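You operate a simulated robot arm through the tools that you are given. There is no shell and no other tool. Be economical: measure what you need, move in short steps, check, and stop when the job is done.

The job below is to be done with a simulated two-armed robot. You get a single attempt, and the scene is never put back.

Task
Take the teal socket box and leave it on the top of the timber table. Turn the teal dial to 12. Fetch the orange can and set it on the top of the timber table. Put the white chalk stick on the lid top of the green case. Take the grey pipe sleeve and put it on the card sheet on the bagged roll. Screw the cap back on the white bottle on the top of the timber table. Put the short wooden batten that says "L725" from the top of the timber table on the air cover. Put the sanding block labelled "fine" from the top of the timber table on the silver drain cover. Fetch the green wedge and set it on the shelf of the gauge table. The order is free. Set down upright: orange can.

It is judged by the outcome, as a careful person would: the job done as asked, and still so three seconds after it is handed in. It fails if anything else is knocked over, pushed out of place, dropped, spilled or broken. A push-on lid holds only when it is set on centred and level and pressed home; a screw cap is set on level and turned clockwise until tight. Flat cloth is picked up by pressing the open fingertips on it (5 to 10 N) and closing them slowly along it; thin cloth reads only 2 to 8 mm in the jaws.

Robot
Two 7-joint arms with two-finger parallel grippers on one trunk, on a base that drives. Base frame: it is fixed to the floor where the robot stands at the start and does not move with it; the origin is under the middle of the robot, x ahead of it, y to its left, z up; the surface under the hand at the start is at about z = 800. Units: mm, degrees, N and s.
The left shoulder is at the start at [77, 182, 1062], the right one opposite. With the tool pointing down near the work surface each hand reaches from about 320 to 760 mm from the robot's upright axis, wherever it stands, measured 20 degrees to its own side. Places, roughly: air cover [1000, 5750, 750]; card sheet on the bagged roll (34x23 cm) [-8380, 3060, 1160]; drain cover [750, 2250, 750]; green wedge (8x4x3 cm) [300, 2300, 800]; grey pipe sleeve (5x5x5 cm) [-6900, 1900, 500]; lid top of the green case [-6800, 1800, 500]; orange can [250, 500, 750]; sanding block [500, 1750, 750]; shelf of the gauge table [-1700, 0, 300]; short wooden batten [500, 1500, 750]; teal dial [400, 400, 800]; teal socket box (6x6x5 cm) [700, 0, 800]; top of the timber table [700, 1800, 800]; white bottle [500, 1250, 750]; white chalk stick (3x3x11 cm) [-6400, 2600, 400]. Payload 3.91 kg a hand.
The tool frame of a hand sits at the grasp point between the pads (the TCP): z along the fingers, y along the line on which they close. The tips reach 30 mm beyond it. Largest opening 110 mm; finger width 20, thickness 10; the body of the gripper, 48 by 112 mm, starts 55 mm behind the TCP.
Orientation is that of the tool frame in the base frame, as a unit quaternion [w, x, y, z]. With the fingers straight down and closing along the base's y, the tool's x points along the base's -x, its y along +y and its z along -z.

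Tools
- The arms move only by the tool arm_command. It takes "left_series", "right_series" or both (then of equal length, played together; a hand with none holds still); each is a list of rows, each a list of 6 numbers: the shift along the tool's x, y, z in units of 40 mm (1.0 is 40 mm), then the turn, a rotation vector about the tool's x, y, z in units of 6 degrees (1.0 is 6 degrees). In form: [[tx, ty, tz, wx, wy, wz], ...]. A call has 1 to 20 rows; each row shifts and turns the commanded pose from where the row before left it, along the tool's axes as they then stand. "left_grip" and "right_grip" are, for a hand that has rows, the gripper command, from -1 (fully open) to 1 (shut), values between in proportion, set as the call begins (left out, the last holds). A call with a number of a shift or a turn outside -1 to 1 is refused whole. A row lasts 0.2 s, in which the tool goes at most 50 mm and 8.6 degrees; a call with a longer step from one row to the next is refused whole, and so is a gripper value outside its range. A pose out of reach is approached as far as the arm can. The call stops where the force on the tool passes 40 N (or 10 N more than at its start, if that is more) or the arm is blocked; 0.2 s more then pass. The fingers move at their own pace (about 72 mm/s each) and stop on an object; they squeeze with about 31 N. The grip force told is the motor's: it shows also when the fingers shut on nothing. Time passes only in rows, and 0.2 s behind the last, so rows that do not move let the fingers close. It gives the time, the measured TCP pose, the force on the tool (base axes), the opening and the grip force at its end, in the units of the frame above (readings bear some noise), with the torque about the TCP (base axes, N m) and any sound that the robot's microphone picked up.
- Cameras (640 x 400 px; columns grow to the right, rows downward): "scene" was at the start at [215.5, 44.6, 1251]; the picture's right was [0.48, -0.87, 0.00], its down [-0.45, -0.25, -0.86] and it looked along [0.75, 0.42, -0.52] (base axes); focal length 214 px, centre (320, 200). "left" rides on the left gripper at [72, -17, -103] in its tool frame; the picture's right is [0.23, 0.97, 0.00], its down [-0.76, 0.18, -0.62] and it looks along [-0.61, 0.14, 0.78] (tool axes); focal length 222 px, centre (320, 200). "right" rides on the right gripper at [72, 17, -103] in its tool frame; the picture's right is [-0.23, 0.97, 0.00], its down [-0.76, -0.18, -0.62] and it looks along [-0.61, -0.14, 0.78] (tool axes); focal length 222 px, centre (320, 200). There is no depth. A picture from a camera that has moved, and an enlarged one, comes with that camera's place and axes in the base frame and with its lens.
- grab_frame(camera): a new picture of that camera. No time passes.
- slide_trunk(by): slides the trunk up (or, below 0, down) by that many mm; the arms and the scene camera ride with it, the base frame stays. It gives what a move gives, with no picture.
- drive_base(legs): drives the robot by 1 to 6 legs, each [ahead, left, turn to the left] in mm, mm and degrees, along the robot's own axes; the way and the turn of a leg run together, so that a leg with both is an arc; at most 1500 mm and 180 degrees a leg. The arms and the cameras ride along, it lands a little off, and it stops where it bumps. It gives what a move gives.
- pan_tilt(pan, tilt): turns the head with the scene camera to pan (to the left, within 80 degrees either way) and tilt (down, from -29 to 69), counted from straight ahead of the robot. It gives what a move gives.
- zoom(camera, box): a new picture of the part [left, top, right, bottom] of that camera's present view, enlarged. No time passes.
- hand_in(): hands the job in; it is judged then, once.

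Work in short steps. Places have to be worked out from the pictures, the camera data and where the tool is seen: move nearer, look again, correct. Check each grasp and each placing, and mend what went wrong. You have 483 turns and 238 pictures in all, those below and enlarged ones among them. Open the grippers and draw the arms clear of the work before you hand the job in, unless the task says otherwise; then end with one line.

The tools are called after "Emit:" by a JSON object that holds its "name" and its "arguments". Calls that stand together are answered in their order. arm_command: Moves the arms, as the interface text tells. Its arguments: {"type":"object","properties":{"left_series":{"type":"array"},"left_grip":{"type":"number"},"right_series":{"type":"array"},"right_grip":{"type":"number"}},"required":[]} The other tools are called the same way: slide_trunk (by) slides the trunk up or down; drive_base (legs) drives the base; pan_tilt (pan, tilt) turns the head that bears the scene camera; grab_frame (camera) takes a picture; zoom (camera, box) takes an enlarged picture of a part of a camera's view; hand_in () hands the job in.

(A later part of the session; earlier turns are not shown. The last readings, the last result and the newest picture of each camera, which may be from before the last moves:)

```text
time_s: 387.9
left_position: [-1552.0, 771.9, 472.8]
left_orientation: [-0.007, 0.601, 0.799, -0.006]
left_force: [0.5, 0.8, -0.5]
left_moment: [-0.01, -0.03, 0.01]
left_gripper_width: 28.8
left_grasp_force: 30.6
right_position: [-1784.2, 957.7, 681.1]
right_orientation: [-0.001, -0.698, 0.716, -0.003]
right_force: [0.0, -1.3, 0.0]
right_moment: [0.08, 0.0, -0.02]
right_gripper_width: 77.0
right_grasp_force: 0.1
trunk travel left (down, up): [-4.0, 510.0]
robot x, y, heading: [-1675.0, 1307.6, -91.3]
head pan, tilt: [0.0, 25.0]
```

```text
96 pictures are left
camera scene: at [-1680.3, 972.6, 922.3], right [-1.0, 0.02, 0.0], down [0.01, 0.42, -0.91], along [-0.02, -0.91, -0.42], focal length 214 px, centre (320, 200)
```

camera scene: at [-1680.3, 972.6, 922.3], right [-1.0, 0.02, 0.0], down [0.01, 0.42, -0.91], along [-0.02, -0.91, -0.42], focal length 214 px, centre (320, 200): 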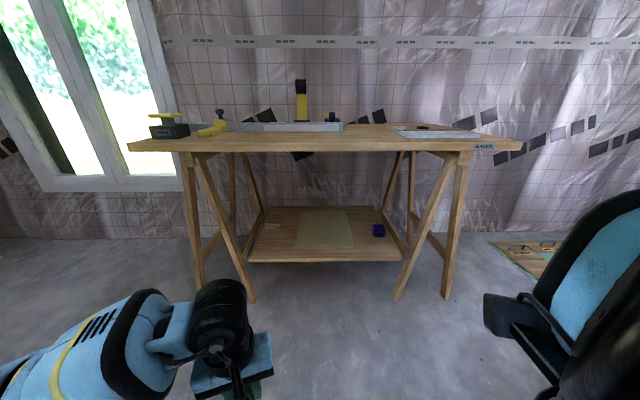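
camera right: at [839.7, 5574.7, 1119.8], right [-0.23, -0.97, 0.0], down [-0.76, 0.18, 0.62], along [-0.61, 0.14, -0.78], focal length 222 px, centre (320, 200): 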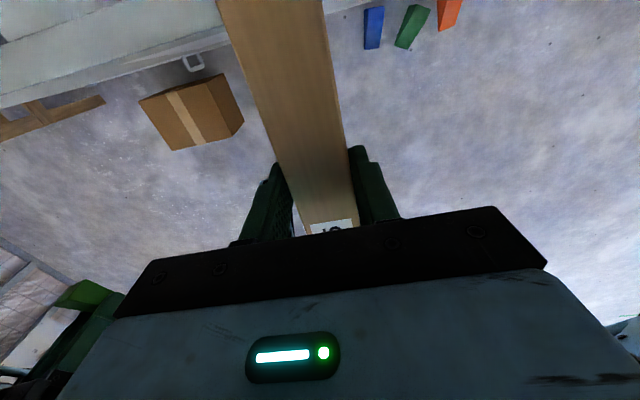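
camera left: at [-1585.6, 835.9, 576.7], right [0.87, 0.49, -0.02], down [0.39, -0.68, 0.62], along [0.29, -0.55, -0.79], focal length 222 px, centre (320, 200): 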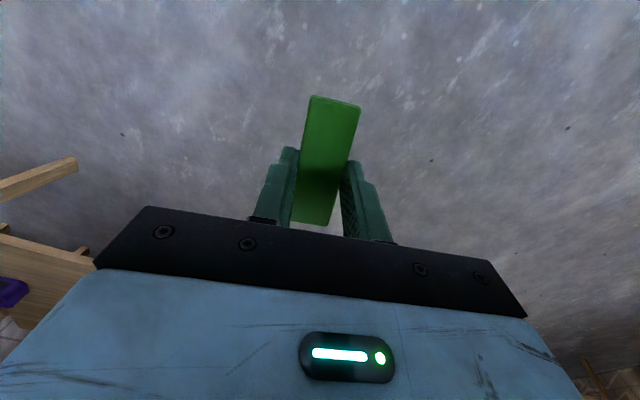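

The table-top's front edge is at y≈254, z≈760; the shelf is between z 220 and 300. I lower the left hand to z≈395, raise the right hand above table height, then drive in.

Emit:
{"name": "arm_command", "arguments": {"left_series": [[0, 0, 0.7, 0, 0, 0], [0, 0, 0.6, 0, 0, 0], [0, 0, 0.6, 0, 0, 0], [0, 0, 0, 0, 0, 0], [0, 0, 0, 0, 0, 0], [0, 0, 0, 0, 0, 0]], "right_series": [[0, 0, -0.9, 0, 0, 0], [0, 0, -0.9, 0, 0, 0], [0, 0, -0.9, 0, 0, 0], [0, 0, -0.9, 0, 0, 0], [0, 0, -0.9, 0, 0, 0], [0, 0, -0.9, 0, 0, 0]]}}

Emit:
{"name": "drive_base", "arguments": {"legs": [[450, 0, 1]]}}

Emit:
{"name": "grab_frame", "arguments": {"camera": "left"}}

Emit:
{"name": "pan_tilt", "arguments": {"pan": 10, "tilt": 35}}

Emit:
{"name": "grab_frame", "arguments": {"camera": "scene"}}

```text
time_s: 389.0
left_position: [-1551.6, 772.5, 395.3]
left_orientation: [-0.007, 0.602, 0.799, -0.006]
left_force: [-0.7, -0.1, -0.1]
left_moment: [0.01, 0.0, 0.02]
left_gripper_width: 28.7
left_grasp_force: 30.8
right_position: [-1787.2, 951.3, 822.4]
right_orientation: [-0.005, -0.696, 0.718, 0.01]
right_force: [11.4, 5.1, -30.7]
right_moment: [-1.64, 0.68, -0.52]
right_gripper_width: 77.2
right_grasp_force: 0.0
trunk travel left (down, up): [-4.0, 510.0]
robot x, y, heading: [-1675.4, 1307.0, -91.1]
head pan, tilt: [0.0, 25.0]
stopped in row 5 (right hand): the force on the tool passed its limit at 139 N (the readings are from after the stop); the commanded pose is now the measured one
```

```text
time_s: 389.8
left_position: [-1550.5, 763.4, 395.3]
left_orientation: [-0.007, 0.602, 0.799, -0.007]
left_force: [0.4, -0.4, -0.1]
left_moment: [0.03, -0.02, 0.01]
left_gripper_width: 28.7
left_grasp_force: 31.3
right_position: [-1786.8, 940.7, 819.9]
right_orientation: [-0.004, -0.691, 0.722, 0.017]
right_force: [11.3, 8.9, -33.8]
right_moment: [-2.31, 0.72, -0.58]
right_gripper_width: 76.9
right_grasp_force: 0.0
trunk travel left (down, up): [-4.0, 510.0]
robot x, y, heading: [-1671.6, 1299.9, -91.1]
head pan, tilt: [0.0, 25.0]
stopped in leg 1: the force on the tool passed its limit at 45 N (the readings are from after the stop); the commanded pose is now the measured one
```

```text
95 pictures are left
camera left: at [-1585.1, 826.9, 499.6], right [0.87, 0.49, -0.02], down [0.39, -0.68, 0.62], along [0.29, -0.55, -0.79], focal length 222 px, centre (320, 200)
```

left: 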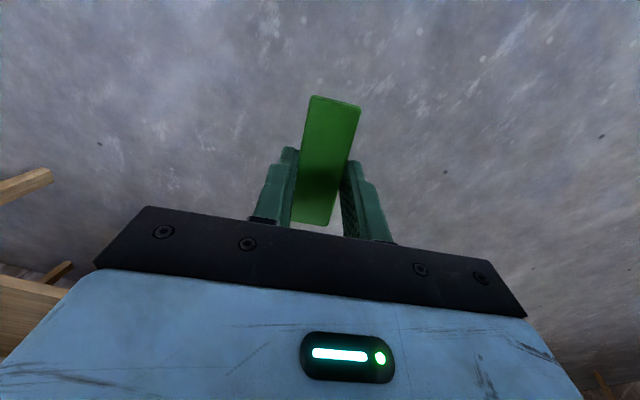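

```text
time_s: 390.5
left_position: [-1551.5, 764.0, 395.5]
left_orientation: [-0.006, 0.602, 0.799, -0.006]
left_force: [-0.4, 0.3, -0.9]
left_moment: [0.01, 0.02, -0.01]
left_gripper_width: 28.9
left_grasp_force: 30.8
right_position: [-1786.3, 940.8, 820.5]
right_orientation: [-0.004, -0.692, 0.722, 0.02]
right_force: [9.7, -9.9, -46.9]
right_moment: [-0.97, 0.47, -0.28]
right_gripper_width: 77.1
right_grasp_force: 0.1
trunk travel left (down, up): [-4.0, 510.0]
robot x, y, heading: [-1671.0, 1300.5, -91.3]
head pan, tilt: [10.0, 35.0]
```

```text
94 pictures are left
camera scene: at [-1685.1, 964.9, 956.9], right [-1.0, 0.07, 0.0], down [0.0, 0.06, -1.0], along [-0.07, -1.0, -0.06], focal length 214 px, centre (320, 200)
```

scene: 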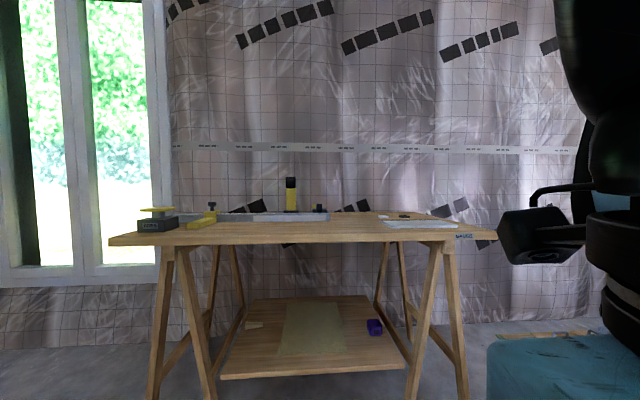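

The right hand is pressing against the head. I lower it back at once.

Emit:
{"name": "arm_command", "arguments": {"right_series": [[0, 0, 0.5, 0, 0, 0], [0, 0, 0.9, 0, 0, 0], [0, 0, 0.9, 0, 0, 0], [0, 0, 0.9, 0, 0, 0]]}}

Emit:
{"name": "pan_tilt", "arguments": {"pan": 0, "tilt": 35}}

Emit:
{"name": "grab_frame", "arguments": {"camera": "scene"}}

```text
time_s: 391.5
left_position: [-1552.1, 763.1, 395.3]
left_orientation: [-0.006, 0.602, 0.799, -0.007]
left_force: [0.0, 0.6, -1.3]
left_moment: [-0.01, 0.01, 0.03]
left_gripper_width: 28.7
left_grasp_force: 31.0
right_position: [-1790.7, 941.7, 696.3]
right_orientation: [-0.005, -0.693, 0.721, 0.012]
right_force: [-0.1, 1.0, -0.5]
right_moment: [0.0, 0.02, -0.02]
right_gripper_width: 77.0
right_grasp_force: 0.1
trunk travel left (down, up): [-4.0, 510.0]
robot x, y, heading: [-1667.7, 1300.3, -91.1]
head pan, tilt: [10.0, 35.0]
```

```text
time_s: 392.2
left_position: [-1551.2, 763.4, 395.1]
left_orientation: [-0.007, 0.602, 0.799, -0.007]
left_force: [-0.1, -0.3, -0.9]
left_moment: [-0.02, 0.0, 0.03]
left_gripper_width: 28.6
left_grasp_force: 31.1
right_position: [-1791.3, 944.3, 696.3]
right_orientation: [-0.007, -0.695, 0.719, 0.011]
right_force: [0.3, -1.1, -0.3]
right_moment: [-0.01, -0.01, -0.01]
right_gripper_width: 77.1
right_grasp_force: 0.1
trunk travel left (down, up): [-4.0, 510.0]
robot x, y, heading: [-1670.7, 1299.2, -91.2]
head pan, tilt: [0.0, 35.0]
```

```text
93 pictures are left
camera scene: at [-1680.3, 968.0, 906.6], right [-1.0, 0.02, 0.0], down [0.01, 0.57, -0.82], along [-0.02, -0.82, -0.57], focal length 214 px, centre (320, 200)
```

scene: 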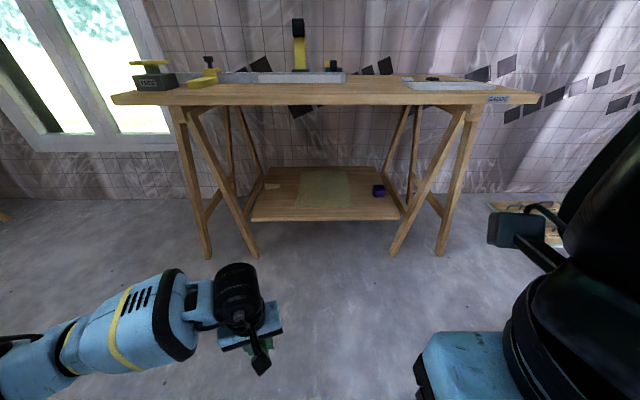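

Clear again. Shelf: z≈300, front y≈240. I drive ahead 540 mm (right hand stays clear of the table edge), then extend the left arm.

Emit:
{"name": "drive_base", "arguments": {"legs": [[300, 0, 1.2], [240, 0, 0]]}}

Emit:
{"name": "grab_frame", "arguments": {"camera": "scene"}}

Emit:
{"name": "grab_frame", "arguments": {"camera": "left"}}

```text
time_s: 395.6
left_position: [-1542.8, 236.5, 398.7]
left_orientation: [-0.006, 0.596, 0.803, -0.01]
left_force: [0.5, 0.1, 0.0]
left_moment: [-0.04, 0.02, 0.03]
left_gripper_width: 28.7
left_grasp_force: 31.4
right_position: [-1787.5, 416.9, 693.0]
right_orientation: [-0.005, -0.7, 0.714, 0.017]
right_force: [0.0, -0.9, -0.2]
right_moment: [0.01, 0.03, -0.06]
right_gripper_width: 77.0
right_grasp_force: 0.2
trunk travel left (down, up): [-4.0, 510.0]
robot x, y, heading: [-1673.2, 771.2, -90.3]
head pan, tilt: [0.0, 35.0]
stopped in leg 2: the robot was blocked; the commanded pose is now the measured one
```

```text
92 pictures are left
camera scene: at [-1674.1, 441.7, 908.3], right [-1.0, 0.01, 0.0], down [0.0, 0.57, -0.82], along [-0.01, -0.82, -0.57], focal length 214 px, centre (320, 200)
```

scene: 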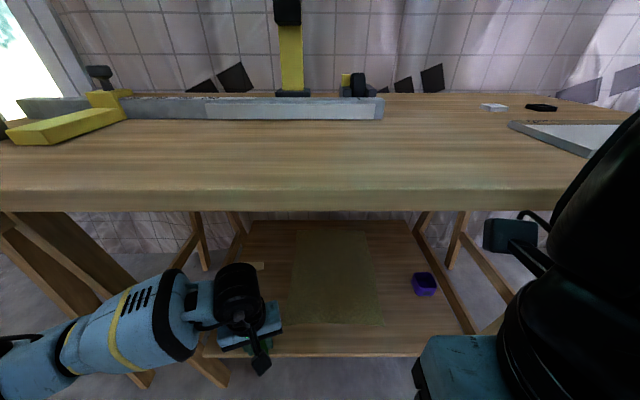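

```text
91 pictures are left
camera left: at [-1577.7, 300.0, 501.9], right [0.87, 0.5, -0.02], down [0.4, -0.67, 0.62], along [0.29, -0.55, -0.78], focal length 222 px, centre (320, 200)
```

left: 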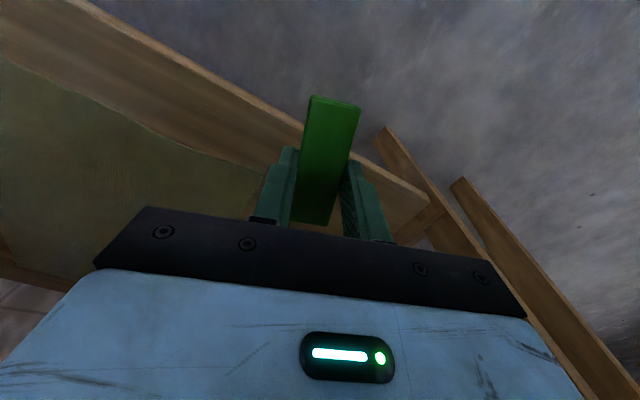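

Blocked lightly at y=771; I ease back 10 mm, then extend the left arm in by 115 mm under the table top.

Emit:
{"name": "drive_base", "arguments": {"legs": [[-10, 0, 0]]}}

Emit:
{"name": "arm_command", "arguments": {"left_series": [[-0.7, -0.2, 0, 0, 0, 0], [-0.7, -0.2, 0, 0, 0, 0], [-0.7, -0.2, 0.2, 0, 0, 0], [-0.7, -0.2, 0.2, 0, 0, 0]]}}

Emit:
{"name": "grab_frame", "arguments": {"camera": "left"}}

Emit:
{"name": "grab_frame", "arguments": {"camera": "scene"}}

```text
time_s: 396.4
left_position: [-1543.2, 242.6, 397.4]
left_orientation: [-0.006, 0.596, 0.803, -0.008]
left_force: [0.5, 0.0, -0.1]
left_moment: [-0.03, -0.02, 0.0]
left_gripper_width: 28.7
left_grasp_force: 31.0
right_position: [-1787.6, 421.5, 691.2]
right_orientation: [-0.002, -0.7, 0.713, 0.02]
right_force: [0.2, -0.9, -0.5]
right_moment: [-0.02, 0.0, -0.03]
right_gripper_width: 76.9
right_grasp_force: 0.1
trunk travel left (down, up): [-4.0, 510.0]
robot x, y, heading: [-1673.9, 778.6, -90.0]
head pan, tilt: [0.0, 35.0]
```

```text
time_s: 397.4
left_position: [-1541.1, 131.0, 380.1]
left_orientation: [-0.006, 0.596, 0.803, -0.006]
left_force: [-0.6, -0.7, 0.1]
left_moment: [-0.01, 0.01, 0.0]
left_gripper_width: 28.4
left_grasp_force: 31.1
right_position: [-1786.2, 425.5, 691.0]
right_orientation: [-0.002, -0.701, 0.713, 0.018]
right_force: [0.1, 0.5, 0.1]
right_moment: [0.01, -0.02, 0.01]
right_gripper_width: 77.0
right_grasp_force: 0.1
trunk travel left (down, up): [-4.0, 510.0]
robot x, y, heading: [-1673.9, 783.3, -90.0]
head pan, tilt: [0.0, 35.0]
```

```text
90 pictures are left
camera left: at [-1576.4, 194.3, 484.7], right [0.87, 0.5, -0.02], down [0.4, -0.68, 0.62], along [0.3, -0.54, -0.79], focal length 222 px, centre (320, 200)
```

left: 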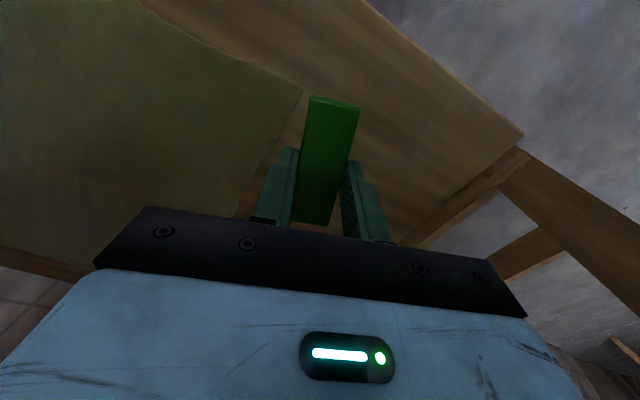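

```text
89 pictures are left
camera scene: at [-1675.8, 451.1, 908.2], right [-1.0, 0.0, 0.0], down [0.0, 0.57, -0.82], along [0.0, -0.82, -0.57], focal length 214 px, centre (320, 200)
```

scene: 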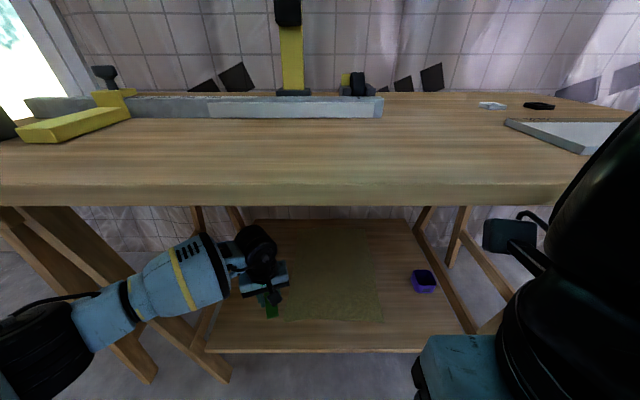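

Inside over the shelf beside the mat. I shift 30 mm away from the mat and lower until contact.

Emit:
{"name": "arm_command", "arguments": {"left_series": [[-0.22, 0.72, 0, 0, 0, 0], [0, 0, 0.4, 0, 0, 0], [0, 0, 0.3, 0, 0, 0]]}}

Emit:
{"name": "arm_command", "arguments": {"left_series": [[0, 0, 0.12, 0, 0, 0], [0, 0, 0.12, 0, 0, 0], [0, 0, 0.12, 0, 0, 0], [0, 0, 0.12, 0, 0, 0], [0, 0, 0.12, 0, 0, 0], [0, 0, 0.12, 0, 0, 0]]}}

```text
time_s: 398.4
left_position: [-1538.8, 131.1, 364.9]
left_orientation: [-0.007, 0.613, 0.79, -0.021]
left_force: [-0.1, 0.4, -0.6]
left_moment: [0.01, -0.01, 0.02]
left_gripper_width: 28.6
left_grasp_force: 31.5
right_position: [-1792.3, 426.3, 691.9]
right_orientation: [-0.002, -0.7, 0.714, 0.017]
right_force: [0.0, -0.2, 0.4]
right_moment: [0.01, 0.02, 0.04]
right_gripper_width: 77.0
right_grasp_force: 0.0
trunk travel left (down, up): [-4.0, 510.0]
robot x, y, heading: [-1673.1, 780.2, -90.6]
head pan, tilt: [0.0, 35.0]
stopped in row 3 (left hand): the arm was blocked; the commanded pose is now the measured one
```

```text
time_s: 399.8
left_position: [-1534.4, 127.0, 331.7]
left_orientation: [-0.007, 0.609, 0.793, -0.017]
left_force: [-0.1, 0.3, 0.2]
left_moment: [0.02, 0.0, -0.02]
left_gripper_width: 28.3
left_grasp_force: 31.5
right_position: [-1790.6, 423.9, 691.6]
right_orientation: [-0.002, -0.7, 0.714, 0.018]
right_force: [-0.2, -0.4, 0.6]
right_moment: [-0.01, 0.02, 0.0]
right_gripper_width: 76.9
right_grasp_force: 0.1
trunk travel left (down, up): [-4.0, 510.0]
robot x, y, heading: [-1672.7, 776.7, -90.2]
head pan, tilt: [0.0, 35.0]
```

Emit:
{"name": "arm_command", "arguments": {"left_series": [[0, 0, 0.1, 0, 0, 0], [0, 0, 0.1, 0, 0, 0], [0, 0, 0.1, 0, 0, 0], [0, 0, 0.1, 0, 0, 0]]}}

Emit:
{"name": "zoom", "arguments": {"camera": "scene", "box": [180, 200, 380, 380]}}

```text
time_s: 400.7
left_position: [-1535.4, 124.1, 321.3]
left_orientation: [-0.008, 0.607, 0.795, -0.019]
left_force: [3.9, 2.7, 9.7]
left_moment: [0.13, -0.3, -0.01]
left_gripper_width: 28.8
left_grasp_force: 31.0
right_position: [-1788.8, 423.2, 691.2]
right_orientation: [-0.002, -0.7, 0.714, 0.018]
right_force: [0.1, 0.2, 0.1]
right_moment: [-0.01, -0.05, -0.01]
right_gripper_width: 77.0
right_grasp_force: 0.1
trunk travel left (down, up): [-4.0, 510.0]
robot x, y, heading: [-1672.7, 779.6, -90.3]
head pan, tilt: [0.0, 35.0]
stopped in row 4 (left hand): the force on the tool passed its limit at 53 N (the readings are from after the stop); the commanded pose is now the measured one
```

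```text
2.22 times, centred on (280, 290) of scene
camera zoom: at [-1677.3, 448.4, 907.5], right [-1.0, 0.01, 0.0], down [0.0, 0.57, -0.82], along [0.0, -0.82, -0.57], focal length 477 px, centre (409, 0)
```

zoom: 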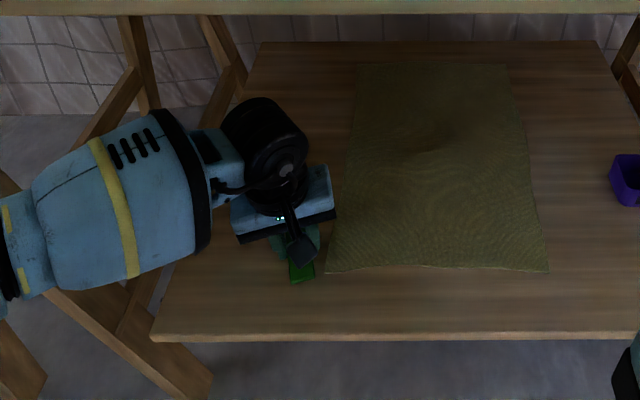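

Contact on the shelf (z≈288), clear of the mat. Release and lift.

Emit:
{"name": "arm_command", "arguments": {"left_series": [[0, 0, 0, 0, 0, 0], [0, 0, 0, 0, 0, 0], [0, 0, 0, 0, 0, 0], [0, 0, -0.5, 0, 0, 0], [0, 0, -0.6, 0, 0, 0], [0, 0, -0.6, 0, 0, 0]], "left_grip": -0.2}}

Emit:
{"name": "grab_frame", "arguments": {"camera": "left"}}

```text
time_s: 402.3
left_position: [-1544.1, 147.5, 366.9]
left_orientation: [-0.022, 0.617, 0.787, -0.002]
left_force: [-0.6, -0.3, -0.2]
left_moment: [0.04, 0.0, 0.01]
left_gripper_width: 66.2
left_grasp_force: 0.0
right_position: [-1789.7, 424.1, 692.0]
right_orientation: [-0.002, -0.7, 0.714, 0.019]
right_force: [-0.9, 0.3, -0.6]
right_moment: [0.01, 0.01, 0.03]
right_gripper_width: 77.0
right_grasp_force: 0.0
trunk travel left (down, up): [-4.0, 510.0]
robot x, y, heading: [-1671.5, 775.9, -90.3]
head pan, tilt: [0.0, 35.0]
stopped in row 6 (left hand): the arm was blocked; the commanded pose is now the measured one
```

```text
87 pictures are left
camera left: at [-1573.5, 209.1, 472.7], right [0.89, 0.45, -0.02], down [0.37, -0.71, 0.59], along [0.25, -0.54, -0.81], focal length 222 px, centre (320, 200)
```

left: 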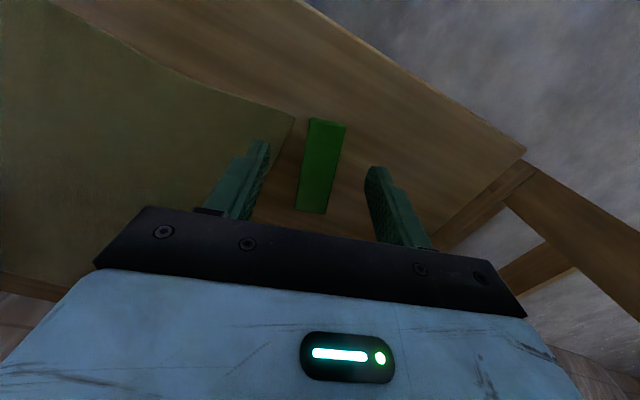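

The wedge rests on the shelf. I withdraw by driving straight back.

Emit:
{"name": "drive_base", "arguments": {"legs": [[-500, 0, 0]]}}

Emit:
{"name": "grab_frame", "arguments": {"camera": "scene"}}

```text
time_s: 405.2
left_position: [-1538.9, 643.9, 364.8]
left_orientation: [-0.023, 0.616, 0.788, 0.0]
left_force: [-0.4, -0.4, 0.0]
left_moment: [0.02, -0.04, -0.04]
left_gripper_width: 66.1
left_grasp_force: 0.0
right_position: [-1785.8, 918.6, 690.5]
right_orientation: [-0.001, -0.7, 0.714, 0.019]
right_force: [0.7, -0.9, -0.4]
right_moment: [-0.01, 0.01, -0.01]
right_gripper_width: 77.0
right_grasp_force: 0.1
trunk travel left (down, up): [-4.0, 510.0]
robot x, y, heading: [-1669.5, 1276.1, -90.3]
head pan, tilt: [0.0, 35.0]
```

```text
86 pictures are left
camera scene: at [-1674.3, 944.0, 906.6], right [-1.0, 0.0, 0.0], down [0.0, 0.57, -0.82], along [0.0, -0.82, -0.57], focal length 214 px, centre (320, 200)
```

scene: 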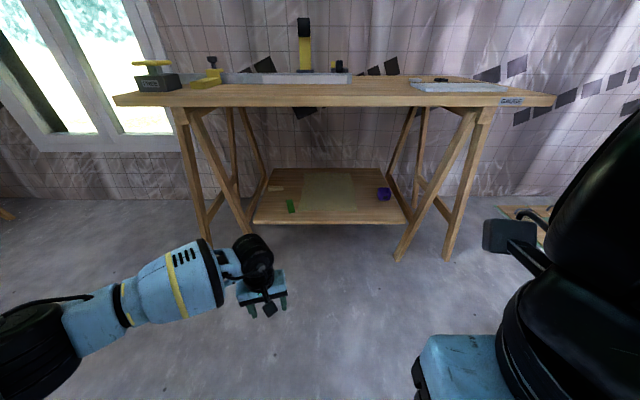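

The wedge is on the shelf. Now head to the far area: raise the trunk, turn to face −x, and drive.

Emit:
{"name": "slide_trunk", "arguments": {"by": 320}}

Emit:
{"name": "drive_base", "arguments": {"legs": [[0, 0, -90], [0, -700, 0], [1500, 0, 0], [1300, 0, 0]]}}

Emit:
{"name": "pan_tilt", "arguments": {"pan": 0, "tilt": 20}}

Emit:
{"name": "grab_frame", "arguments": {"camera": "scene"}}

```text
time_s: 408.4
left_position: [-1539.3, 642.7, 684.0]
left_orientation: [-0.023, 0.616, 0.788, 0.0]
left_force: [0.1, 0.4, 0.6]
left_moment: [0.02, 0.01, 0.01]
left_gripper_width: 65.9
left_grasp_force: 0.0
right_position: [-1785.9, 919.8, 1010.8]
right_orientation: [0.0, -0.701, 0.713, 0.02]
right_force: [-0.4, 0.4, -0.7]
right_moment: [-0.01, 0.03, -0.02]
right_gripper_width: 77.1
right_grasp_force: 0.0
trunk travel left (down, up): [-324.0, 190.0]
robot x, y, heading: [-1669.4, 1281.1, -90.6]
head pan, tilt: [0.0, 35.0]
```

```text
time_s: 415.5
left_position: [-2304.0, 1422.2, 686.8]
left_orientation: [-0.018, 0.991, 0.133, 0.015]
left_force: [0.3, 0.6, -0.2]
left_moment: [-0.01, 0.0, 0.0]
left_gripper_width: 65.9
left_grasp_force: 0.1
right_position: [-2032.6, 1671.7, 1012.5]
right_orientation: [0.009, -0.004, 1.0, 0.015]
right_force: [0.0, -0.6, 0.2]
right_moment: [0.0, -0.02, 0.01]
right_gripper_width: 76.9
right_grasp_force: 0.1
trunk travel left (down, up): [-324.0, 190.0]
robot x, y, heading: [-1679.5, 1566.6, -179.1]
head pan, tilt: [0.0, 35.0]
stopped in leg 2: the robot was blocked; the commanded pose is now the measured one
```

```text
time_s: 416.3
left_position: [-2304.3, 1422.4, 688.2]
left_orientation: [-0.017, 0.991, 0.133, 0.013]
left_force: [-0.4, 0.1, -0.1]
left_moment: [-0.06, 0.01, 0.03]
left_gripper_width: 66.3
left_grasp_force: 0.1
right_position: [-2032.6, 1674.6, 1013.0]
right_orientation: [0.009, -0.004, 1.0, 0.015]
right_force: [0.8, -0.1, -0.5]
right_moment: [-0.04, 0.01, -0.01]
right_gripper_width: 77.1
right_grasp_force: 0.0
trunk travel left (down, up): [-324.0, 190.0]
robot x, y, heading: [-1676.2, 1567.9, -178.8]
head pan, tilt: [0.0, 20.0]
```

```text
85 pictures are left
camera scene: at [-1906.1, 1564.4, 1268.5], right [-0.02, 1.0, 0.0], down [0.34, 0.01, -0.94], along [-0.94, -0.02, -0.34], focal length 214 px, centre (320, 200)
```

scene: 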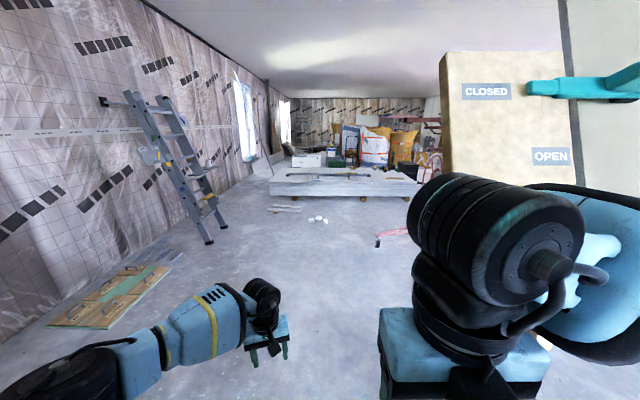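

Something on the right blocked the sideways move. I look right before continuing.

Emit:
{"name": "drive_base", "arguments": {"legs": [[0, 60, 0]]}}

Emit:
{"name": "pan_tilt", "arguments": {"pan": -60, "tilt": 30}}

Emit:
{"name": "grab_frame", "arguments": {"camera": "scene"}}

```text
time_s: 417.5
left_position: [-2304.9, 1361.5, 684.7]
left_orientation: [-0.017, 0.991, 0.134, 0.016]
left_force: [0.3, -0.2, 0.3]
left_moment: [0.02, 0.01, 0.01]
left_gripper_width: 65.9
left_grasp_force: 0.1
right_position: [-2035.4, 1613.9, 1010.7]
right_orientation: [0.013, -0.005, 1.0, 0.015]
right_force: [-0.1, -0.4, 0.4]
right_moment: [0.0, -0.01, 0.0]
right_gripper_width: 77.0
right_grasp_force: 0.1
trunk travel left (down, up): [-324.0, 190.0]
robot x, y, heading: [-1676.3, 1509.6, -178.6]
head pan, tilt: [0.0, 20.0]
```

```text
time_s: 418.8
left_position: [-2305.4, 1360.6, 685.9]
left_orientation: [-0.017, 0.991, 0.135, 0.016]
left_force: [-0.1, -0.4, -0.5]
left_moment: [-0.02, 0.01, 0.0]
left_gripper_width: 66.1
left_grasp_force: 0.1
right_position: [-2034.9, 1614.2, 1011.5]
right_orientation: [0.012, -0.006, 1.0, 0.015]
right_force: [0.5, -0.4, -0.4]
right_moment: [-0.02, 0.03, 0.01]
right_gripper_width: 76.9
right_grasp_force: 0.0
trunk travel left (down, up): [-324.0, 190.0]
robot x, y, heading: [-1677.9, 1506.9, -178.6]
head pan, tilt: [-60.0, 30.0]
```

```text
84 pictures are left
camera scene: at [-1863.7, 1584.7, 1251.5], right [0.85, 0.52, 0.0], down [0.26, -0.43, -0.87], along [-0.45, 0.74, -0.5], focal length 214 px, centre (320, 200)
```

scene: 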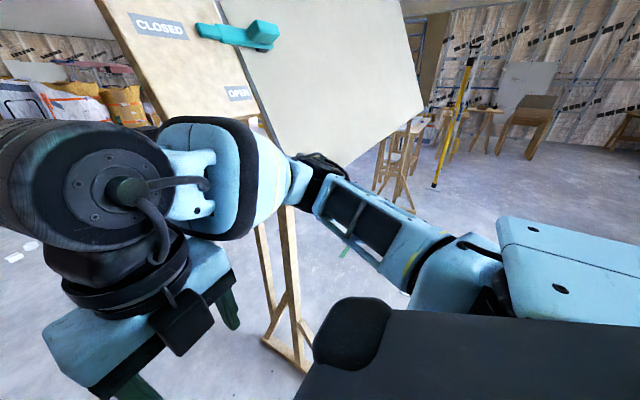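

A signboard easel stands near (−2200,1990). I shift left to y≈1150 and drive ahead 2 m, then look again.

Emit:
{"name": "drive_base", "arguments": {"legs": [[0, 350, -1], [1050, 0, 0], [1000, 0, 0]]}}

Emit:
{"name": "pan_tilt", "arguments": {"pan": -15, "tilt": 22}}

Emit:
{"name": "grab_frame", "arguments": {"camera": "scene"}}

```text
time_s: 432.3
left_position: [-4352.7, 995.7, 684.0]
left_orientation: [-0.017, 0.991, 0.129, 0.016]
left_force: [-0.1, -0.2, -0.4]
left_moment: [0.02, 0.04, -0.02]
left_gripper_width: 66.2
left_grasp_force: 0.0
right_position: [-4079.7, 1244.0, 1010.0]
right_orientation: [0.012, -0.001, 1.0, 0.015]
right_force: [-1.1, -0.1, 0.0]
right_moment: [0.0, -0.01, 0.02]
right_gripper_width: 77.1
right_grasp_force: 0.1
trunk travel left (down, up): [-324.0, 190.0]
robot x, y, heading: [-3718.9, 1136.3, -179.4]
head pan, tilt: [-60.0, 30.0]
```

```text
time_s: 433.4
left_position: [-4351.5, 993.9, 685.4]
left_orientation: [-0.017, 0.991, 0.129, 0.016]
left_force: [-0.1, -0.7, -0.3]
left_moment: [0.03, 0.02, 0.03]
left_gripper_width: 65.9
left_grasp_force: 0.1
right_position: [-4080.9, 1244.5, 1010.6]
right_orientation: [0.012, -0.001, 1.0, 0.015]
right_force: [0.1, 0.1, 0.4]
right_moment: [-0.02, -0.02, 0.0]
right_gripper_width: 77.2
right_grasp_force: 0.1
trunk travel left (down, up): [-324.0, 190.0]
robot x, y, heading: [-3722.6, 1137.6, -179.2]
head pan, tilt: [-15.0, 22.0]
```

```text
83 pictures are left
camera scene: at [-3952.3, 1158.3, 1264.3], right [0.25, 0.97, 0.0], down [0.36, -0.09, -0.93], along [-0.9, 0.23, -0.37], focal length 214 px, centre (320, 200)
```

scene: 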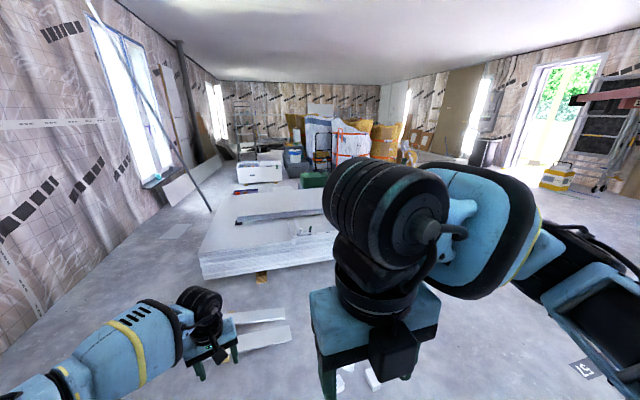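

The right arm blocks the view; I lower it and look again (also zoom later).

Emit:
{"name": "arm_command", "arguments": {"right_series": [[0.5, 0, 0.8, 0, 0, 0], [0.5, 0, 0.8, 0, 0, 0], [0.5, 0, 0.8, 0, 0, 0], [0.5, 0, 0.8, 0, 0, 0], [0, 0, 0.8, 0, 0, 0], [0, 0, 0.8, 0, 0, 0], [0, 0, 0.8, 0, 0, 0]]}}

Emit:
{"name": "grab_frame", "arguments": {"camera": "scene"}}

Emit:
{"name": "zoom", "arguments": {"camera": "scene", "box": [220, 100, 460, 280]}}

```text
time_s: 435.0
left_position: [-4352.1, 994.7, 684.2]
left_orientation: [-0.017, 0.991, 0.129, 0.016]
left_force: [0.2, -0.6, -0.8]
left_moment: [-0.04, 0.0, 0.03]
left_gripper_width: 66.0
left_grasp_force: 0.0
right_position: [-4154.8, 1252.0, 785.2]
right_orientation: [0.012, 0.0, 1.0, 0.015]
right_force: [0.4, 0.5, 0.4]
right_moment: [0.02, -0.01, -0.03]
right_gripper_width: 77.1
right_grasp_force: 0.1
trunk travel left (down, up): [-324.0, 190.0]
robot x, y, heading: [-3722.3, 1135.3, -179.0]
head pan, tilt: [-15.0, 22.0]
```

```text
82 pictures are left
camera scene: at [-3952.3, 1158.3, 1264.3], right [0.25, 0.97, 0.0], down [0.36, -0.09, -0.93], along [-0.9, 0.23, -0.37], focal length 214 px, centre (320, 200)
```

scene: 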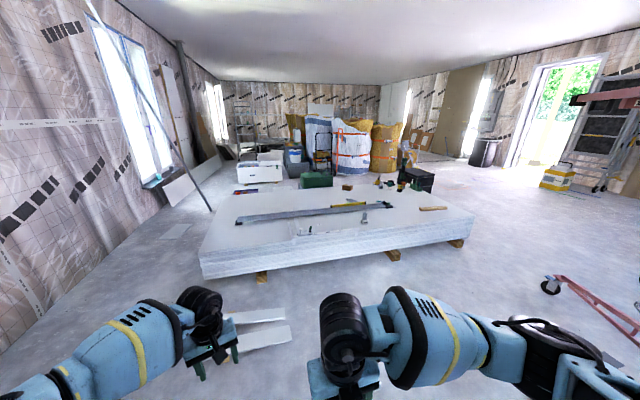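

```text
2.22 times, centred on (340, 190) of scene
camera zoom: at [-3952.3, 1158.3, 1264.3], right [0.25, 0.97, 0.0], down [0.36, -0.09, -0.93], along [-0.9, 0.23, -0.37], focal length 477 px, centre (276, 222)
```

zoom: 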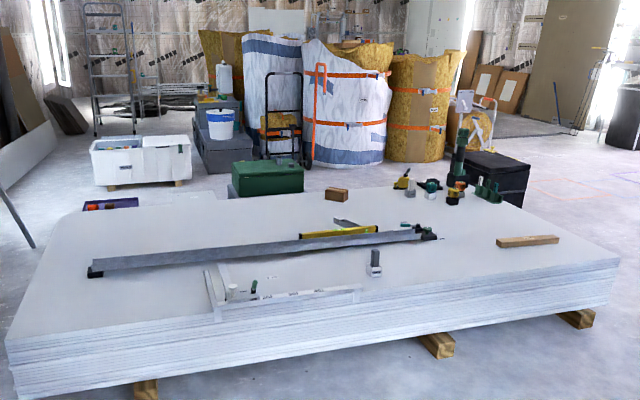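

The stack of boards spans x −5490…−6840, y 600…3180; chalk, green case and sleeve are at its far side, so I go around the right end. First retract the left arm, then drive along y≈4150.

Emit:
{"name": "arm_command", "arguments": {"left_series": [[0.8, 0, -0.5, 0, 0, 0], [0.8, 0, -0.5, 0, 0, 0], [0.8, 0, -0.5, 0, 0, 0], [0.8, 0, -0.5, 0, 0, 0], [0.8, 0, -0.5, 0, 0, 0], [0.8, 0, -0.5, 0, 0, 0], [0.8, 0, 0, 0, 0, 0]]}}

Emit:
{"name": "drive_base", "arguments": {"legs": [[0, -1500, 0], [0, -1500, 0], [1200, 0, 0]]}}

Emit:
{"name": "pan_tilt", "arguments": {"pan": 10, "tilt": 22}}

Emit:
{"name": "grab_frame", "arguments": {"camera": "scene"}}

```text
time_s: 436.6
left_position: [-4138.9, 1048.1, 813.9]
left_orientation: [-0.018, 0.991, 0.129, 0.016]
left_force: [0.3, 0.9, 0.6]
left_moment: [-0.01, -0.02, 0.0]
left_gripper_width: 66.0
left_grasp_force: 0.0
right_position: [-4154.9, 1249.4, 785.8]
right_orientation: [0.012, -0.001, 1.0, 0.015]
right_force: [-1.0, 0.4, 0.2]
right_moment: [-0.01, -0.05, -0.01]
right_gripper_width: 77.0
right_grasp_force: 0.1
trunk travel left (down, up): [-324.0, 190.0]
robot x, y, heading: [-3719.8, 1135.0, -179.4]
head pan, tilt: [-15.0, 22.0]
```

```text
time_s: 443.7
left_position: [-4144.2, 1800.2, 814.8]
left_orientation: [-0.018, 0.992, 0.126, 0.016]
left_force: [0.1, 0.0, 0.1]
left_moment: [0.02, -0.01, 0.03]
left_gripper_width: 66.0
left_grasp_force: 0.0
right_position: [-4158.8, 2002.3, 785.2]
right_orientation: [0.012, 0.002, 1.0, 0.017]
right_force: [-0.4, 0.6, 0.5]
right_moment: [-0.01, -0.01, -0.03]
right_gripper_width: 76.8
right_grasp_force: 0.1
trunk travel left (down, up): [-324.0, 190.0]
robot x, y, heading: [-3726.8, 1883.2, -179.3]
head pan, tilt: [-15.0, 22.0]
stopped in leg 1: the robot was blocked; the commanded pose is now the measured one
```

```text
time_s: 444.6
left_position: [-4144.7, 1801.8, 815.0]
left_orientation: [-0.017, 0.992, 0.127, 0.016]
left_force: [-0.3, -0.7, -0.2]
left_moment: [-0.02, -0.02, -0.01]
left_gripper_width: 66.1
left_grasp_force: 0.1
right_position: [-4159.5, 2002.9, 785.3]
right_orientation: [0.012, 0.002, 1.0, 0.016]
right_force: [-0.6, 0.4, 0.0]
right_moment: [0.02, 0.02, 0.04]
right_gripper_width: 77.1
right_grasp_force: 0.0
trunk travel left (down, up): [-324.0, 190.0]
robot x, y, heading: [-3726.1, 1887.9, -179.5]
head pan, tilt: [10.0, 22.0]
```

```text
80 pictures are left
camera scene: at [-3959.1, 1868.6, 1264.3], right [-0.18, 0.98, 0.0], down [0.37, 0.07, -0.93], along [-0.91, -0.17, -0.37], focal length 214 px, centre (320, 200)
```

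scene: 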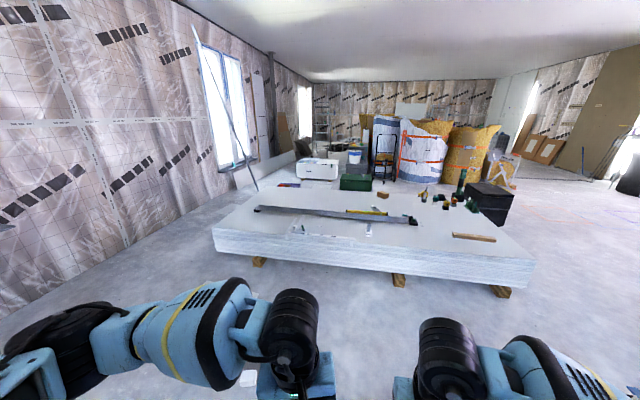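

Blocked again; look to the right.

Emit:
{"name": "drive_base", "arguments": {"legs": [[0, 60, 0]]}}

Emit:
{"name": "pan_tilt", "arguments": {"pan": -70, "tilt": 40}}

Emit:
{"name": "grab_frame", "arguments": {"camera": "scene"}}

```text
time_s: 445.8
left_position: [-4143.9, 1740.2, 815.7]
left_orientation: [-0.018, 0.992, 0.126, 0.016]
left_force: [0.4, 0.8, 0.8]
left_moment: [0.01, -0.01, -0.01]
left_gripper_width: 66.0
left_grasp_force: 0.0
right_position: [-4158.3, 1942.4, 784.7]
right_orientation: [0.012, 0.003, 1.0, 0.015]
right_force: [0.0, -1.2, -0.8]
right_moment: [-0.01, -0.01, 0.0]
right_gripper_width: 77.2
right_grasp_force: 0.1
trunk travel left (down, up): [-324.0, 190.0]
robot x, y, heading: [-3730.6, 1828.1, -179.2]
head pan, tilt: [10.0, 22.0]
```

```text
time_s: 447.4
left_position: [-4145.3, 1741.2, 814.2]
left_orientation: [-0.018, 0.992, 0.127, 0.017]
left_force: [-0.2, 0.4, 0.3]
left_moment: [0.0, -0.03, 0.0]
left_gripper_width: 65.8
left_grasp_force: 0.0
right_position: [-4159.4, 1942.5, 784.8]
right_orientation: [0.011, 0.002, 1.0, 0.015]
right_force: [0.1, -0.3, 0.6]
right_moment: [-0.03, 0.01, 0.01]
right_gripper_width: 77.1
right_grasp_force: 0.0
trunk travel left (down, up): [-324.0, 190.0]
robot x, y, heading: [-3724.3, 1828.9, -179.5]
head pan, tilt: [-70.0, 40.0]
```

```text
79 pictures are left
camera scene: at [-3897.2, 1905.2, 1236.2], right [0.94, 0.35, 0.0], down [0.23, -0.6, -0.77], along [-0.27, 0.72, -0.64], focal length 214 px, centre (320, 200)
```

scene: 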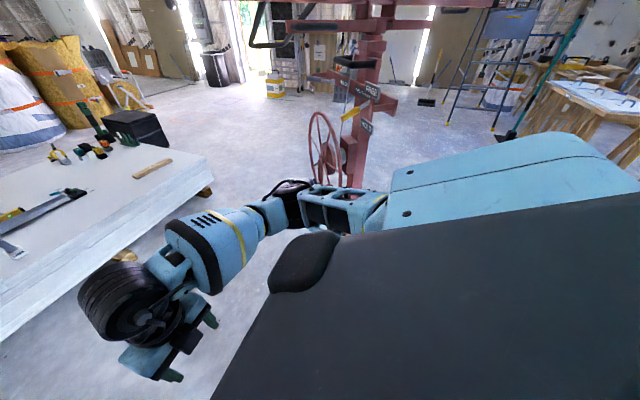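

A drywall lift stands around (−4200,3600) with legs toward me. I'll go around it: back to x≈−3130, right to y≈4550, then ahead.

Emit:
{"name": "drive_base", "arguments": {"legs": [[-600, 0, 0], [0, -1400, 0], [0, -1320, 0]]}}

Emit:
{"name": "pan_tilt", "arguments": {"pan": 0, "tilt": 25}}

Emit:
{"name": "grab_frame", "arguments": {"camera": "scene"}}

```text
time_s: 474.1
left_position: [-3577.4, 4459.1, 813.8]
left_orientation: [-0.018, 0.992, 0.128, 0.016]
left_force: [0.1, -1.0, 0.1]
left_moment: [0.01, 0.03, 0.01]
left_gripper_width: 65.9
left_grasp_force: 0.0
right_position: [-3592.5, 4661.2, 785.5]
right_orientation: [0.013, 0.0, 1.0, 0.016]
right_force: [0.6, -1.1, -0.3]
right_moment: [0.01, 0.0, -0.03]
right_gripper_width: 77.1
right_grasp_force: 0.0
trunk travel left (down, up): [-324.0, 190.0]
robot x, y, heading: [-3157.9, 4547.6, -179.2]
head pan, tilt: [-70.0, 40.0]
```

```text
time_s: 475.5
left_position: [-3576.8, 4459.9, 815.8]
left_orientation: [-0.018, 0.992, 0.128, 0.016]
left_force: [0.5, -0.2, -0.2]
left_moment: [0.0, 0.0, -0.01]
left_gripper_width: 66.1
left_grasp_force: 0.0
right_position: [-3592.8, 4663.0, 783.9]
right_orientation: [0.013, 0.001, 1.0, 0.015]
right_force: [-0.8, -0.7, 0.4]
right_moment: [-0.03, -0.02, -0.01]
right_gripper_width: 77.3
right_grasp_force: 0.0
trunk travel left (down, up): [-324.0, 190.0]
robot x, y, heading: [-3158.8, 4543.8, -179.4]
head pan, tilt: [0.0, 25.0]
```

```text
78 pictures are left
camera scene: at [-3392.4, 4544.3, 1259.5], right [-0.01, 1.0, 0.0], down [0.42, 0.01, -0.91], along [-0.91, -0.01, -0.42], focal length 214 px, centre (320, 200)
```

scene: 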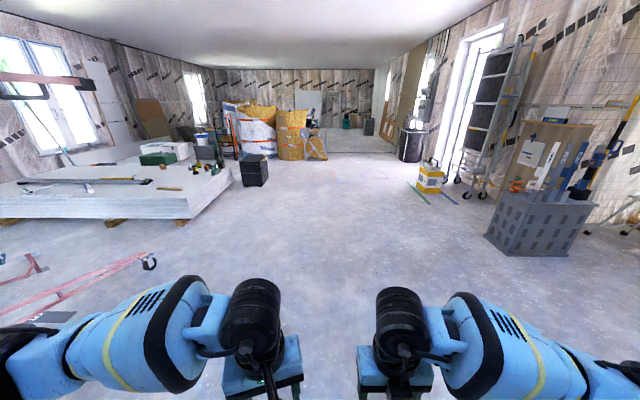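

Clear lane ahead. Zoom on the work area.

Emit:
{"name": "zoom", "arguments": {"camera": "scene", "box": [120, 90, 340, 240]}}

```text
2.67 times, centred on (230, 165) of scene
camera zoom: at [-3392.4, 4544.3, 1259.5], right [-0.01, 1.0, 0.0], down [0.42, 0.01, -0.91], along [-0.91, -0.01, -0.42], focal length 572 px, centre (560, 293)
```

zoom: 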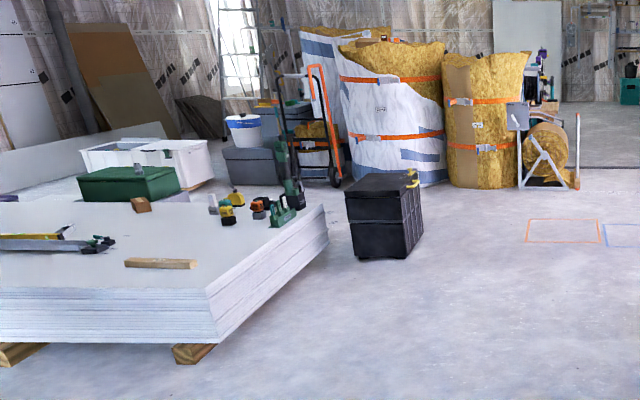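

Grey sleeve sits on the green case lid (≈(−6800,1850)); chalk is near (−6550,2500) on the boards (z≈310). I drive around behind the stack, turn to face +x, and go to y≈2650.

Emit:
{"name": "drive_base", "arguments": {"legs": [[1450, 0, 0], [1450, 0, 0], [1290, 0, 0], [0, 0, 180], [0, -1000, 0], [0, -850, 0]]}}

Emit:
{"name": "pan_tilt", "arguments": {"pan": -10, "tilt": 40}}

Emit:
{"name": "grab_frame", "arguments": {"camera": "scene"}}

```text
time_s: 519.0
left_position: [-6916.8, 2560.4, 814.0]
left_orientation: [-0.016, -0.13, 0.991, -0.019]
left_force: [-0.2, -0.1, -0.6]
left_moment: [0.01, 0.02, 0.02]
left_gripper_width: 66.2
left_grasp_force: 0.0
right_position: [-6900.6, 2357.7, 784.2]
right_orientation: [0.016, 1.0, 0.001, -0.012]
right_force: [0.8, -0.3, 0.3]
right_moment: [0.02, -0.01, 0.02]
right_gripper_width: 77.2
right_grasp_force: 0.0
trunk travel left (down, up): [-324.0, 190.0]
robot x, y, heading: [-7335.6, 2472.1, 1.0]
head pan, tilt: [0.0, 25.0]
```

```text
time_s: 519.7
left_position: [-6916.7, 2559.6, 813.4]
left_orientation: [-0.017, -0.13, 0.991, -0.017]
left_force: [-1.2, 0.9, -0.7]
left_moment: [0.0, 0.0, 0.01]
left_gripper_width: 66.0
left_grasp_force: 0.0
right_position: [-6899.3, 2357.4, 784.7]
right_orientation: [0.016, 1.0, 0.002, -0.012]
right_force: [-0.3, 0.3, 0.4]
right_moment: [-0.02, -0.04, -0.01]
right_gripper_width: 77.3
right_grasp_force: 0.1
trunk travel left (down, up): [-324.0, 190.0]
robot x, y, heading: [-7330.8, 2473.0, 1.1]
head pan, tilt: [-10.0, 40.0]
```

```text
76 pictures are left
camera scene: at [-7113.0, 2462.0, 1236.2], right [-0.16, -0.99, 0.0], down [-0.63, 0.1, -0.77], along [0.76, -0.12, -0.64], focal length 214 px, centre (320, 200)
```

scene: 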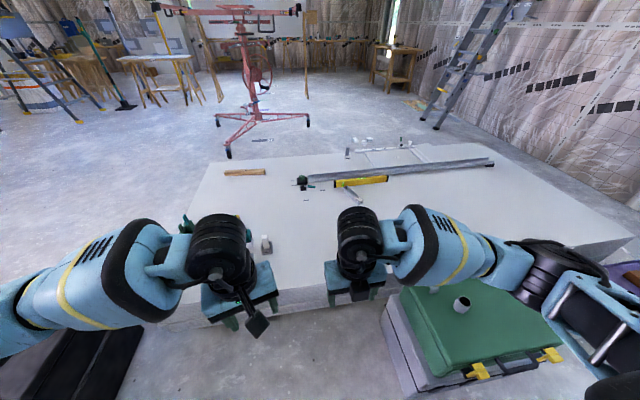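

Emit:
{"name": "zoom", "arguments": {"camera": "scene", "box": [380, 250, 600, 390]}}

Emit:
{"name": "zoom", "arguments": {"camera": "scene", "box": [160, 180, 360, 310]}}

```text
2.86 times, centred on (490, 320) of scene
camera zoom: at [-7113.0, 2462.0, 1236.2], right [-0.16, -0.99, 0.0], down [-0.63, 0.1, -0.77], along [0.76, -0.12, -0.64], focal length 613 px, centre (-166, -143)
```

zoom: 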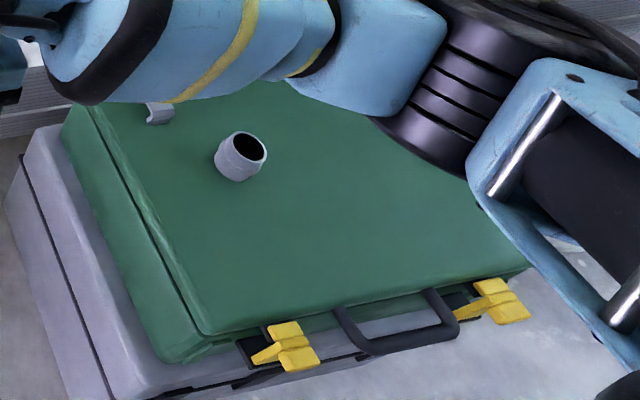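

```text
3.08 times, centred on (260, 245) of scene
camera zoom: at [-7113.0, 2462.0, 1236.2], right [-0.16, -0.99, 0.0], down [-0.63, 0.1, -0.77], along [0.76, -0.12, -0.64], focal length 660 px, centre (505, 62)
```

zoom: 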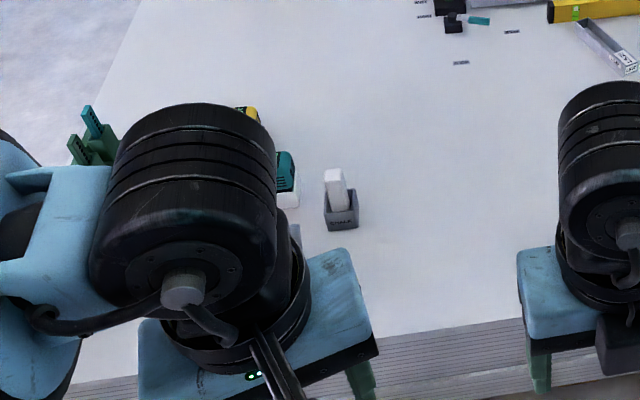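

The chalk stands in a grey holder at ≈(−6394,2622); the sleeve is on the case lid at ≈(−6871,1953). First level both hands and extend them slightly, then drive ahead ~310 mm toward the chalk.

Emit:
{"name": "arm_command", "arguments": {"left_series": [[0, 0, 0, -0.28, -0.36, 0], [0, 0, 0, 0, 0, 1], [0, 0, 0, 0, 0, 1], [-0.8, 0, 0, 0, 0, 0.5], [-0.8, 0.4, 0, 0, 0, 0], [-0.8, 0.4, 0, 0, 0, 0]], "right_series": [[0, 0, 0, 0.31, 0.23, 0], [0.6, 0.3, -0.5, 0, 0, 0], [0.6, 0.3, -0.5, 0, 0, 0], [0.4, 0.3, -0.5, 0, 0, 0], [0, 0, -0.5, 0, 0, 0], [0, 0, 0, 0, 0, 0]]}}

Emit:
{"name": "drive_base", "arguments": {"legs": [[300, 0, -1]]}}

Emit:
{"name": "slide_trunk", "arguments": {"by": -220}}

Emit:
{"name": "grab_frame", "arguments": {"camera": "left"}}

```text
time_s: 521.1
left_position: [-6818.7, 2593.8, 815.9]
left_orientation: [0.001, 0.002, 1.0, -0.001]
left_force: [0.1, -0.4, 0.0]
left_moment: [-0.03, 0.01, -0.05]
left_gripper_width: 66.0
left_grasp_force: 0.0
right_position: [-6835.8, 2322.0, 863.2]
right_orientation: [-0.001, 1.0, 0.002, 0.0]
right_force: [-0.1, 0.0, 0.0]
right_moment: [0.02, 0.03, 0.02]
right_gripper_width: 77.0
right_grasp_force: 0.0
trunk travel left (down, up): [-324.0, 190.0]
robot x, y, heading: [-7332.1, 2471.6, 1.1]
head pan, tilt: [-10.0, 40.0]
```

```text
time_s: 523.2
left_position: [-6516.7, 2586.5, 814.5]
left_orientation: [0.001, 0.008, 1.0, -0.001]
left_force: [-0.4, 0.6, 0.1]
left_moment: [-0.01, 0.01, 0.01]
left_gripper_width: 65.9
left_grasp_force: 0.0
right_position: [-6537.8, 2315.6, 865.8]
right_orientation: [-0.001, 1.0, -0.007, -0.001]
right_force: [0.7, -0.7, -1.1]
right_moment: [-0.01, 0.02, 0.02]
right_gripper_width: 77.1
right_grasp_force: 0.2
trunk travel left (down, up): [-324.0, 190.0]
robot x, y, heading: [-7035.3, 2477.1, -0.2]
head pan, tilt: [-10.0, 40.0]
```

```text
time_s: 525.5
left_position: [-6516.9, 2587.3, 594.9]
left_orientation: [0.0, 0.009, 1.0, -0.001]
left_force: [-0.2, -0.2, -0.2]
left_moment: [-0.03, 0.01, 0.02]
left_gripper_width: 65.9
left_grasp_force: 0.0
right_position: [-6539.2, 2316.9, 645.7]
right_orientation: [-0.001, 1.0, -0.007, 0.0]
right_force: [-0.3, 0.9, 0.7]
right_moment: [0.01, 0.02, -0.02]
right_gripper_width: 77.1
right_grasp_force: 0.0
trunk travel left (down, up): [-104.0, 410.0]
robot x, y, heading: [-7035.0, 2474.9, -0.2]
head pan, tilt: [-10.0, 40.0]
```

```text
73 pictures are left
camera left: at [-6589.8, 2570.0, 698.1], right [-0.21, 0.98, 0.0], down [0.76, 0.16, 0.62], along [0.61, 0.13, -0.78], focal length 222 px, centre (320, 200)
```

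left: 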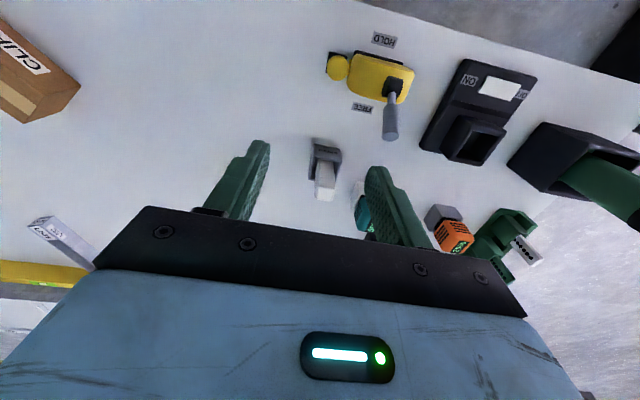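

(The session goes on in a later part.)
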